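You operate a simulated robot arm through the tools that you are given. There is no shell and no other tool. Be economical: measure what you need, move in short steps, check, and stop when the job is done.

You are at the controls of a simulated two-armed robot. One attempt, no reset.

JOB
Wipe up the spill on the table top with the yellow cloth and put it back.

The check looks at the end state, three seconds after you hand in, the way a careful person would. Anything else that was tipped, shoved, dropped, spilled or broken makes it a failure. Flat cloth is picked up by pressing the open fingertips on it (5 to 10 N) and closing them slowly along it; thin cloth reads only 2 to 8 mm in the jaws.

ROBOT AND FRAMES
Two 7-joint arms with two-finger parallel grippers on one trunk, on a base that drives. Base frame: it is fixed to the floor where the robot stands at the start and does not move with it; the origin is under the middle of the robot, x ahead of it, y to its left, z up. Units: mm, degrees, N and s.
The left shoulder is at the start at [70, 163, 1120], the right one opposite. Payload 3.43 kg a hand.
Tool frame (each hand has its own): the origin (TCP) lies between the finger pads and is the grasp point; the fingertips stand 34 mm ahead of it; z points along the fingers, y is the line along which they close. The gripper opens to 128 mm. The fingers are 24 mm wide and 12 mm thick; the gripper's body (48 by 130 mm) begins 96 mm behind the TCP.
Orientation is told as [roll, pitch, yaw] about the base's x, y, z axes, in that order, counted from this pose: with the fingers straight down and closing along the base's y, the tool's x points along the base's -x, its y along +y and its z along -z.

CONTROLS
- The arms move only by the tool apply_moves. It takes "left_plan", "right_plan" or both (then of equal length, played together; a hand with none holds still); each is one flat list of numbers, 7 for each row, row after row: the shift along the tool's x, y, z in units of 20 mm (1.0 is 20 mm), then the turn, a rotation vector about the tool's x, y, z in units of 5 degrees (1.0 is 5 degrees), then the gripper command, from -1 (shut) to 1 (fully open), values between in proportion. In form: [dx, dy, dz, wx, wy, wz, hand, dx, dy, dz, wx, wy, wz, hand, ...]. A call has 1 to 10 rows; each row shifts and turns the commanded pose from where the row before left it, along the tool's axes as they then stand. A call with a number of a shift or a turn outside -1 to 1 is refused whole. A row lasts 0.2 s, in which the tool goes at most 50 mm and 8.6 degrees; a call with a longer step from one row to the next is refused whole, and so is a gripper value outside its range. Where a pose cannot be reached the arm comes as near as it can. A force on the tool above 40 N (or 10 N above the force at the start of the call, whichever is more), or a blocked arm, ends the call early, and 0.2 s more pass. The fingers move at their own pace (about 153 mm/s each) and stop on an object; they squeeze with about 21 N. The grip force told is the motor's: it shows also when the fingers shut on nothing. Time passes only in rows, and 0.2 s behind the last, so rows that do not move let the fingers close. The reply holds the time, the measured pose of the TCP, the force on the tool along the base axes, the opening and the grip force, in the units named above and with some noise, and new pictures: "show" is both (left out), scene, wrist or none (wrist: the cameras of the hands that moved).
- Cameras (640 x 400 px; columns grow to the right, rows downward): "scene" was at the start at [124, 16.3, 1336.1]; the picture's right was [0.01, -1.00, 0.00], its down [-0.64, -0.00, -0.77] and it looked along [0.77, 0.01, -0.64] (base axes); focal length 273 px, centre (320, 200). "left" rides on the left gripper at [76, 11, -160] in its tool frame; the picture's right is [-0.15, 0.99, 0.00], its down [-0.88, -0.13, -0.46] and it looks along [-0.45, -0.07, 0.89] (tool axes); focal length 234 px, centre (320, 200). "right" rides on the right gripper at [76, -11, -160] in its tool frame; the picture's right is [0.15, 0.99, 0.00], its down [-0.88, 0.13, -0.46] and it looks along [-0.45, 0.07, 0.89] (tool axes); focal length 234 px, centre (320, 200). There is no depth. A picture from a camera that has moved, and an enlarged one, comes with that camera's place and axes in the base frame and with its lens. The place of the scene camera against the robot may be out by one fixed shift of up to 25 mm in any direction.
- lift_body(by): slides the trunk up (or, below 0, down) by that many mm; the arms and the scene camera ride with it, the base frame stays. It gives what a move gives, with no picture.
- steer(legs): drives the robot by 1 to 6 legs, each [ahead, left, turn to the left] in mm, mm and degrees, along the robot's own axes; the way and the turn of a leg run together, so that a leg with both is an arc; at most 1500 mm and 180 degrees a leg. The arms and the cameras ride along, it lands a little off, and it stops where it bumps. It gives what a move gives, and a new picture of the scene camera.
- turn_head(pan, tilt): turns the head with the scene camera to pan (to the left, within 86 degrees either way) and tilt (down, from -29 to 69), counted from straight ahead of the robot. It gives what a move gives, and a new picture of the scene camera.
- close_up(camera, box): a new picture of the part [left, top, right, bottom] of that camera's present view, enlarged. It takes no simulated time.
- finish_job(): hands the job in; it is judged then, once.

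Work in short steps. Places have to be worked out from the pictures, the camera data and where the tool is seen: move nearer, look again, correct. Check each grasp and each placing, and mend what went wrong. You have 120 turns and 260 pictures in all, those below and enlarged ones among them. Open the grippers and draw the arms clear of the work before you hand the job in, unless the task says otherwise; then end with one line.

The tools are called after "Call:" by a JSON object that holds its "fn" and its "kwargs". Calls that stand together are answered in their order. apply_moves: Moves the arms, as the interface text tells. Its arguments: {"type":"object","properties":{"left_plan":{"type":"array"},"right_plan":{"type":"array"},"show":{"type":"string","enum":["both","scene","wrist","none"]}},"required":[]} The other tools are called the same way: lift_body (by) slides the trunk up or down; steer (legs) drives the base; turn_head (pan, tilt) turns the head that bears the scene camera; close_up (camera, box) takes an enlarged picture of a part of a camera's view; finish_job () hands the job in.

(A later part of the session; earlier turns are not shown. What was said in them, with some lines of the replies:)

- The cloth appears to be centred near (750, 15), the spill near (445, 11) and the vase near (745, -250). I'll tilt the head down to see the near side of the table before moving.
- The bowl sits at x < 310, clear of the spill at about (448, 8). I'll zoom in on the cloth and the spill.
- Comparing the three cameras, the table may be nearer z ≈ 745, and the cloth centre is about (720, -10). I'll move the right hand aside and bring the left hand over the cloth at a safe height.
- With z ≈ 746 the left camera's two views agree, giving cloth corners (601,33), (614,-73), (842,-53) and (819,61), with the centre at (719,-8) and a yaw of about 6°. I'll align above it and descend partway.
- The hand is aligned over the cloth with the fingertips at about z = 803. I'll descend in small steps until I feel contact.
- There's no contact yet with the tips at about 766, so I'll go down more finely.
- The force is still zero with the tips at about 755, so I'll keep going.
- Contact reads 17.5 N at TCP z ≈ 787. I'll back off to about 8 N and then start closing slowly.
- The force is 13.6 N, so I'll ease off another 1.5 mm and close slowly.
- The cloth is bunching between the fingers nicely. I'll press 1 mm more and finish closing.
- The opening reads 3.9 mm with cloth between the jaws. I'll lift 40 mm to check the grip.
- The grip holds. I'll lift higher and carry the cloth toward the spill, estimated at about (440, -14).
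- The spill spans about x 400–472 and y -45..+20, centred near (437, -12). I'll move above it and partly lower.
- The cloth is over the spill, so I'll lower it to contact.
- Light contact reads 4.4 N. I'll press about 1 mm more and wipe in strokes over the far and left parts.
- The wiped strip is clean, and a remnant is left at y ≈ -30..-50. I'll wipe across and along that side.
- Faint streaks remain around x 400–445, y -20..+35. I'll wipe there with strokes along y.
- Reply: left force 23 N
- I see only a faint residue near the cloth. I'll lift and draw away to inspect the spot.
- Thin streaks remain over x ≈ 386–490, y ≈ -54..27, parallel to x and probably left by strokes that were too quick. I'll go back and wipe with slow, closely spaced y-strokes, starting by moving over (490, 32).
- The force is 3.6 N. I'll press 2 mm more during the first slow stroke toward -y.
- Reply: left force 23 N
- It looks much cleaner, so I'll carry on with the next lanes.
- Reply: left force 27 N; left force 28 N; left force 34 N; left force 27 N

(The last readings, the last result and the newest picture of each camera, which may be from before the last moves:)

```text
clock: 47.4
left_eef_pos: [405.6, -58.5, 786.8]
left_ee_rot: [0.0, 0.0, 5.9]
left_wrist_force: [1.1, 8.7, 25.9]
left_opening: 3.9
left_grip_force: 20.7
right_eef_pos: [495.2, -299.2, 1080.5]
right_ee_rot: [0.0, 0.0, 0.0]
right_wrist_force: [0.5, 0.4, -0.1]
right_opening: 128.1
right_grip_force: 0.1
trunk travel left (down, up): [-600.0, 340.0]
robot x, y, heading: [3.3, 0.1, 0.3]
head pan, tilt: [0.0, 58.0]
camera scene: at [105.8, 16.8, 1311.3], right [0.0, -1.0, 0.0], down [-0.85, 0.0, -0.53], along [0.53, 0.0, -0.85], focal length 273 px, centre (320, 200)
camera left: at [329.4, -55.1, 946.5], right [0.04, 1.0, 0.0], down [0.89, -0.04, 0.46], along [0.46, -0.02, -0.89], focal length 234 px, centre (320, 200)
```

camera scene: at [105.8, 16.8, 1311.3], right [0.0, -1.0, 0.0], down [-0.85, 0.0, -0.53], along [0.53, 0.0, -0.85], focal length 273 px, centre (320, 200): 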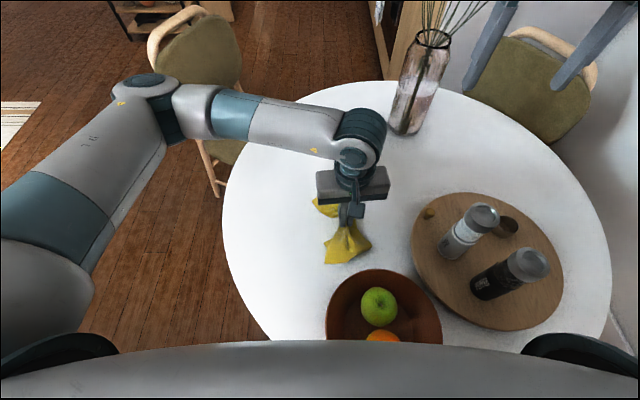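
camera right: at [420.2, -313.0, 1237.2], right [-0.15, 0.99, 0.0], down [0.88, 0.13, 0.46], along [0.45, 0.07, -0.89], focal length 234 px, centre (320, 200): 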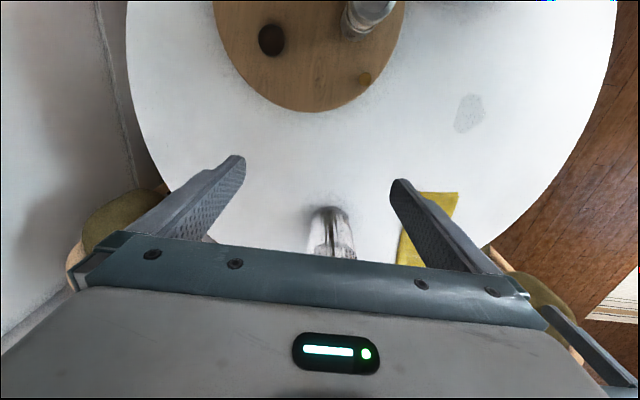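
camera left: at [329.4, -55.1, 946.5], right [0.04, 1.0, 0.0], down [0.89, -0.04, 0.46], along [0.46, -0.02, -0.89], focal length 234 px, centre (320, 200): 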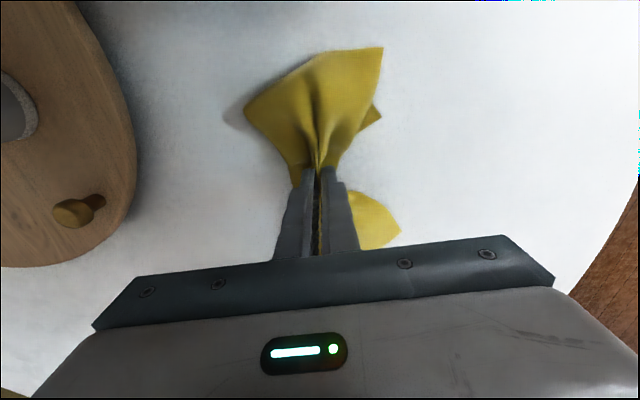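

It looks clean. I'll lift and draw away to inspect.

Call:
{"fn": "apply_moves", "kwargs": {"left_plan": [0, 0, -1, 0, 0, 0, -1, 0, 0, -1, 0, 0, 0, -1, -1, 0.1, -1, 0, 0, 0, -1, -1, 0.1, -1, 0, 0, 0, -1, -1, 0.1, -1, 0, 0, 0, -1, -1, 0.1, 0, 0, 0, 0, -1, -1, 0.1, 0, 0, 0, 0, -1, -1, 0.1, 0, 0, 0, 0, -1, -1, 0.1, 0, 0, 0, 0, -1, -1, 0.1, 0, 0, 0, 0, -1], "show": "none"}}

Call:
{"fn": "apply_moves", "kwargs": {"left_plan": [-1, 0, 0, 0, 0, 0, -1, -1, 0, 0, 0, 0, 0, -1, -1, 0, 0, 0, 0, 0, -1], "show": "wrist"}}

Call:
{"fn": "close_up", "kwargs": {"camera": "scene", "box": [270, 160, 390, 260]}}

```text
clock: 49.6
left_eef_pos: [566.9, -26.0, 886.3]
left_ee_rot: [0.0, 0.0, 5.8]
left_wrist_force: [0.1, -1.4, 0.3]
left_opening: 3.9
left_grip_force: 20.7
right_eef_pos: [497.0, -299.7, 1077.3]
right_ee_rot: [-0.1, 0.1, 0.0]
right_wrist_force: [-0.1, 0.8, 0.8]
right_opening: 128.0
right_grip_force: 0.1
trunk travel left (down, up): [-600.0, 340.0]
robot x, y, heading: [0.1, -1.4, 0.3]
head pan, tilt: [0.0, 58.0]
```

```text
clock: 50.4
left_eef_pos: [624.8, -18.2, 885.8]
left_ee_rot: [0.0, 0.0, 5.9]
left_wrist_force: [-0.5, -0.8, -0.2]
left_opening: 3.9
left_grip_force: 20.9
right_eef_pos: [496.4, -300.5, 1077.8]
right_ee_rot: [-0.1, 0.2, -0.1]
right_wrist_force: [-0.8, -1.3, 0.0]
right_opening: 127.9
right_grip_force: 0.0
trunk travel left (down, up): [-600.0, 340.0]
robot x, y, heading: [1.3, -2.3, 0.2]
head pan, tilt: [0.0, 58.0]
camera left: at [548.7, -17.1, 1045.5], right [0.05, 1.0, 0.0], down [0.89, -0.04, 0.46], along [0.45, -0.02, -0.89], focal length 234 px, centre (320, 200)
```

left: 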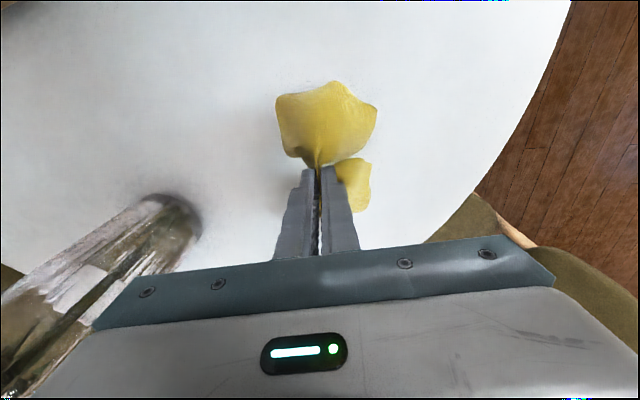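

```text
4.00 times, centred on (330, 210) of scene
camera zoom: at [107.9, 15.3, 1311.0], right [0.0, -1.0, 0.0], down [-0.85, 0.0, -0.53], along [0.53, 0.0, -0.85], focal length 1091 px, centre (280, 160)
```

zoom: 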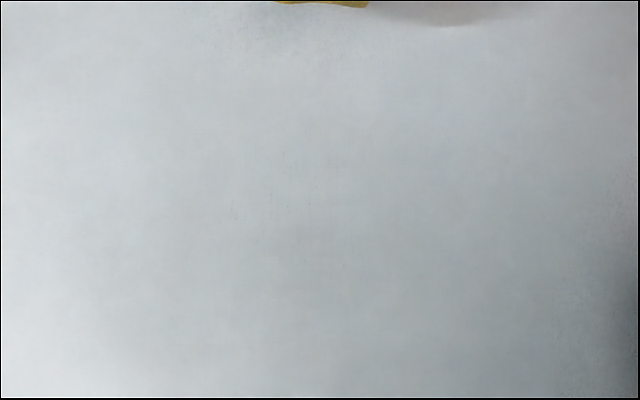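

That is essentially clean. I'll zoom once more for remnants.

Call:
{"fn": "close_up", "kwargs": {"camera": "scene", "box": [305, 185, 355, 235]}}

```text
8.00 times, centred on (330, 210) of scene
camera zoom: at [107.9, 15.3, 1311.0], right [0.0, -1.0, 0.0], down [-0.85, 0.0, -0.53], along [0.53, 0.0, -0.85], focal length 2182 px, centre (240, 120)
```

zoom: 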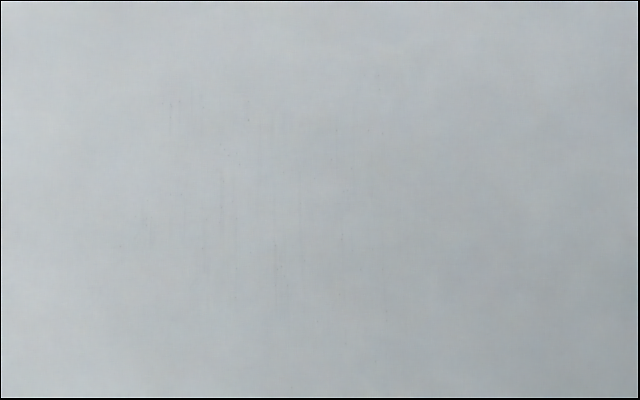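

The spill is gone apart from sub-pixel specks. I'll carry the cloth back to (722, -8) and lower it to just above contact.

Call:
{"fn": "apply_moves", "kwargs": {"left_plan": [-1, 0, 0, 0, 0, 0, -1, -1, 0, 0, 0, 0, 0, -1, -1, 0, 0, 0, 0, 0, -1, -1, 0, 0, 0, 0, 0, -1, -0.9, 0, 0, 0, 0, 0, -1, 0, 0, 1, 0, 0, 0, -1, 0, 0, 1, 0, 0, 0, -1, 0, 0, 1, 0, 0, 0, -1, 0, 0, 1, 0, 0, 0, -1, 0, 0, 0.6, 0, 0, 0, -1], "show": "both"}}

```text
clock: 52.6
left_eef_pos: [720.2, -8.4, 793.0]
left_ee_rot: [0.0, 0.0, 5.9]
left_wrist_force: [0.3, -0.6, 1.1]
left_opening: 4.1
left_grip_force: 21.1
right_eef_pos: [496.0, -299.7, 1079.3]
right_ee_rot: [-0.1, 0.0, 0.0]
right_wrist_force: [0.1, 0.7, -0.6]
right_opening: 128.1
right_grip_force: 0.0
trunk travel left (down, up): [-600.0, 340.0]
robot x, y, heading: [1.2, 0.0, 0.1]
head pan, tilt: [0.0, 58.0]
camera scene: at [107.4, 15.5, 1311.1], right [0.0, -1.0, 0.0], down [-0.85, 0.0, -0.53], along [0.53, 0.0, -0.85], focal length 273 px, centre (320, 200)
camera left: at [645.4, -6.9, 952.5], right [0.05, 1.0, 0.0], down [0.89, -0.04, 0.46], along [0.46, -0.02, -0.89], focal length 234 px, centre (320, 200)
```

scene: 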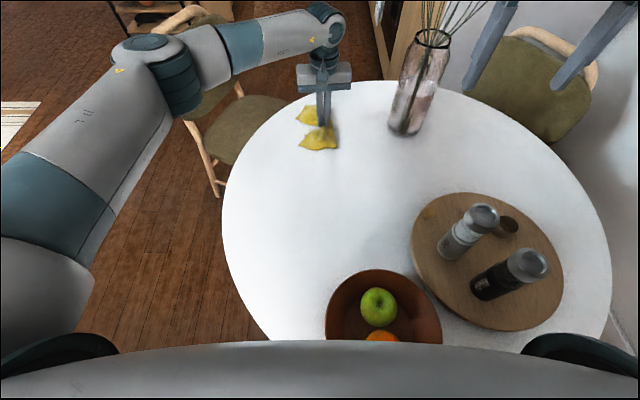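
left: 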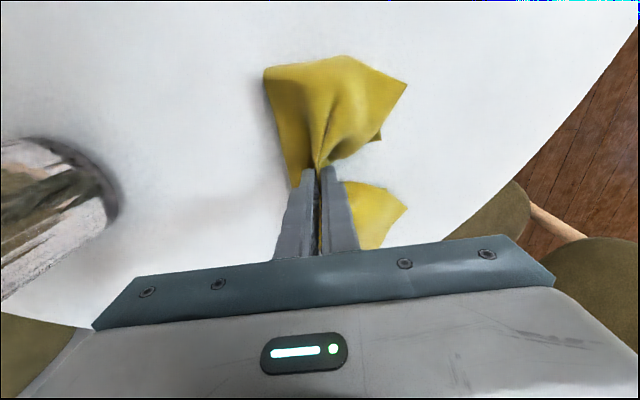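

I'll press lightly and open slowly so the pinch spreads back out.

Call:
{"fn": "apply_moves", "kwargs": {"left_plan": [0, 0, 0.25, 0, 0, 0, -1, 0, 0, 0, 0, 0, 0, -0.9, 0, 0, 0, 0, 0, 0, -0.8, 0, 0, 0, 0, 0, 0, -0.65, 0, 0, 0, 0, 0, 0, -0.5, 0, 0, 0, 0, 0, 0, -0.35, 0, 0, 0, 0, 0, 0, -0.2, 0, 0, 0, 0, 0, 0, 0, 0, 0, 0, 0, 0, 0, 0.2, 0, 0, 0, 0, 0, 0, 0.4], "show": "wrist"}}

```text
clock: 54.8
left_eef_pos: [721.6, -9.4, 789.5]
left_ee_rot: [0.0, -0.1, 5.9]
left_wrist_force: [0.1, 0.2, -0.1]
left_opening: 89.4
left_grip_force: 0.1
right_eef_pos: [496.3, -300.6, 1077.3]
right_ee_rot: [0.0, -0.1, 0.0]
right_wrist_force: [0.4, -0.1, 0.1]
right_opening: 127.9
right_grip_force: 0.1
trunk travel left (down, up): [-600.0, 340.0]
robot x, y, heading: [0.5, -2.1, -0.1]
head pan, tilt: [0.0, 58.0]
camera left: at [645.6, -7.1, 948.4], right [0.04, 1.0, 0.0], down [0.89, -0.04, 0.46], along [0.46, -0.02, -0.89], focal length 234 px, centre (320, 200)
```

left: 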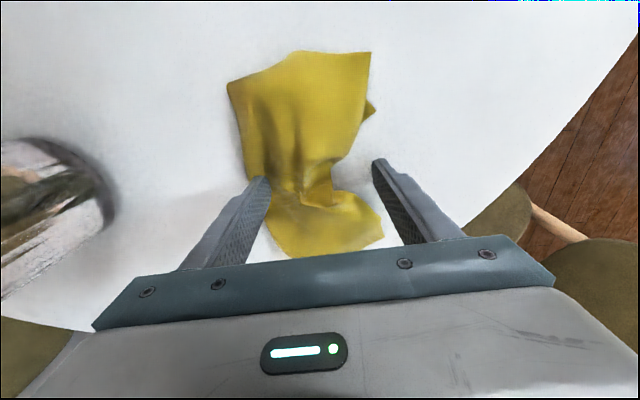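

Released: the cloth lies in its place, slightly rumpled. I'll open fully and rise to see the layout.

Call:
{"fn": "apply_moves", "kwargs": {"left_plan": [0, 0, -0.5, 0, 0, 0, 0.7, 0, 0, -1, 0, 0, 0, 0.7, 0, 0, -1, 0, 0, 0, 0.7, 0, 0, -1, 0, 0, 0, 0.7, 0.5, 0, -1, 0, 0, 0, 0.7, 1, 0, -1, 0, 0, 0, 0.7, 1, 0, -1, 0, 0, 0, 0.7, 1, 0, -1, 0, 0, 0, 0.7, 1, 0, 0, 0, 0, 0, 0.7, 1, 0, 0, 0, 0, 0, 0.7], "show": "wrist"}}

Call:
{"fn": "close_up", "kwargs": {"camera": "scene", "box": [270, 80, 390, 240]}}

```text
clock: 57.0
left_eef_pos: [610.7, -20.1, 939.5]
left_ee_rot: [0.0, 0.0, 5.9]
left_wrist_force: [0.7, 0.4, -0.9]
left_opening: 109.1
left_grip_force: 0.0
right_eef_pos: [496.5, -299.1, 1078.6]
right_ee_rot: [0.0, 0.0, 0.0]
right_wrist_force: [-0.1, 0.7, 0.0]
right_opening: 128.0
right_grip_force: 0.0
trunk travel left (down, up): [-600.0, 340.0]
robot x, y, heading: [2.2, 3.6, -0.2]
head pan, tilt: [0.0, 58.0]
camera left: at [534.7, -18.3, 1098.8], right [0.04, 1.0, 0.0], down [0.89, -0.04, 0.46], along [0.46, -0.02, -0.89], focal length 234 px, centre (320, 200)
```

left: 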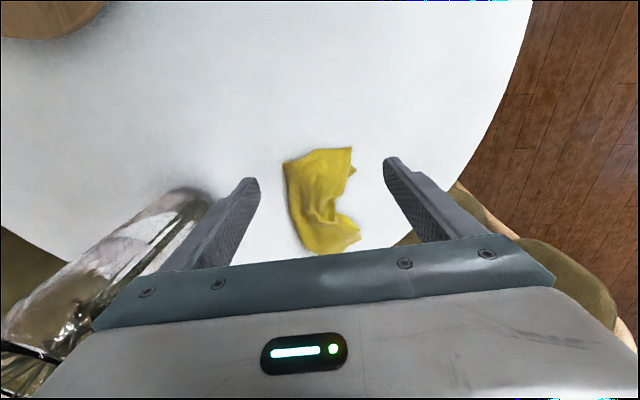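

```text
2.50 times, centred on (330, 160) of scene
camera zoom: at [107.1, 15.5, 1311.1], right [0.0, -1.0, 0.0], down [-0.85, 0.0, -0.53], along [0.53, 0.0, -0.85], focal length 682 px, centre (295, 300)
```

zoom: 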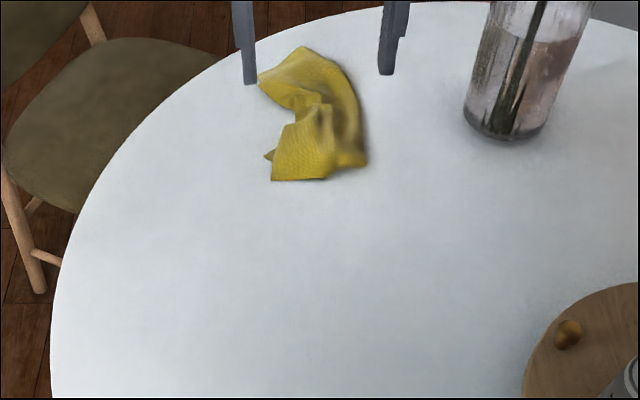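

The cloth is back within its original footprint (within about 15 mm), the table is clean and nothing else has moved. I'll draw the left arm clear toward its start pose.

Call:
{"fn": "apply_moves", "kwargs": {"left_plan": [0, 0, -1, 0, 0, 0, 1, 0, 0, -1, 0, 0, 0, 1, 0, 0.5, -1, 0, 0, 0, 1, 0, 1, -1, 0, 0, 0, 1, 0, 1, -1, 0, 0, 0, 1, 0, 1, 0, 0, 0, 0, 1, 0, 1, 0, 0, 0, 0, 1, 0, 1, 0, 0, 0, 0, 1, 0, 1, 0, 0, 0, 0, 1, 0, 1, 0, 0, 0, 0, 1], "show": "none"}}

Call:
{"fn": "apply_moves", "kwargs": {"left_plan": [0, 1, 0, 0, 0, 0, 1, 0, 1, 0, 0, 0, 0, 1, 0, 1, 0, 0, 0, 0, 1, 0, 1, 0, 0, 0, 0, 1, 0, 1, 0, 0, 0, 0, 1, 0, 1, 0, 0, 0, 0, 1], "show": "scene"}}

```text
clock: 59.2
left_eef_pos: [595.5, 129.5, 1040.1]
left_ee_rot: [0.0, 0.1, 5.9]
left_wrist_force: [0.1, -0.4, 0.6]
left_opening: 127.9
left_grip_force: 0.0
right_eef_pos: [496.3, -298.8, 1078.2]
right_ee_rot: [0.1, -0.1, -0.1]
right_wrist_force: [0.4, 0.1, 0.1]
right_opening: 128.1
right_grip_force: 0.0
trunk travel left (down, up): [-600.0, 340.0]
robot x, y, heading: [2.3, -0.5, 0.0]
head pan, tilt: [0.0, 58.0]
```

```text
clock: 60.6
left_eef_pos: [583.7, 249.7, 1038.8]
left_ee_rot: [0.0, 0.1, 5.9]
left_wrist_force: [1.0, 0.6, 0.6]
left_opening: 128.1
left_grip_force: 0.1
right_eef_pos: [495.2, -298.5, 1078.3]
right_ee_rot: [0.1, 0.0, 0.1]
right_wrist_force: [0.6, 0.3, 0.7]
right_opening: 128.1
right_grip_force: 0.1
trunk travel left (down, up): [-600.0, 340.0]
robot x, y, heading: [0.6, 0.4, 0.2]
head pan, tilt: [0.0, 58.0]
camera scene: at [107.3, 16.5, 1311.1], right [0.0, -1.0, 0.0], down [-0.85, 0.0, -0.53], along [0.53, 0.0, -0.85], focal length 273 px, centre (320, 200)
```

scene: 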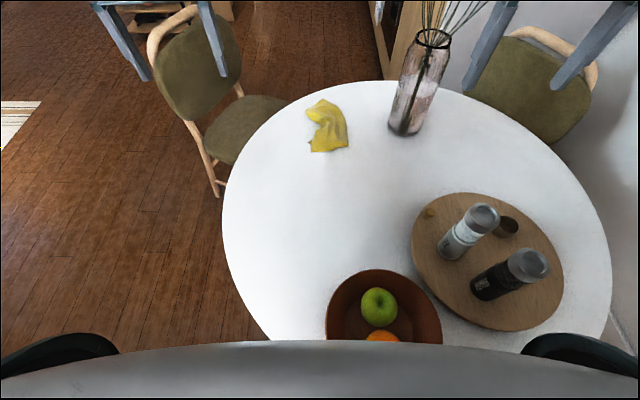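

The table is clean, the cloth is back in place, everything else is undisturbed and both arms are clear with grippers open. I'm handing in.

Call:
{"fn": "finish_job", "kwargs": {}}

```text
The job is handed in.
```

I wiped up the spill with the yellow cloth and put the cloth back within about 15 mm of where it was. It is rumpled rather than flat, and a few barely visible specks may remain where the spill was.
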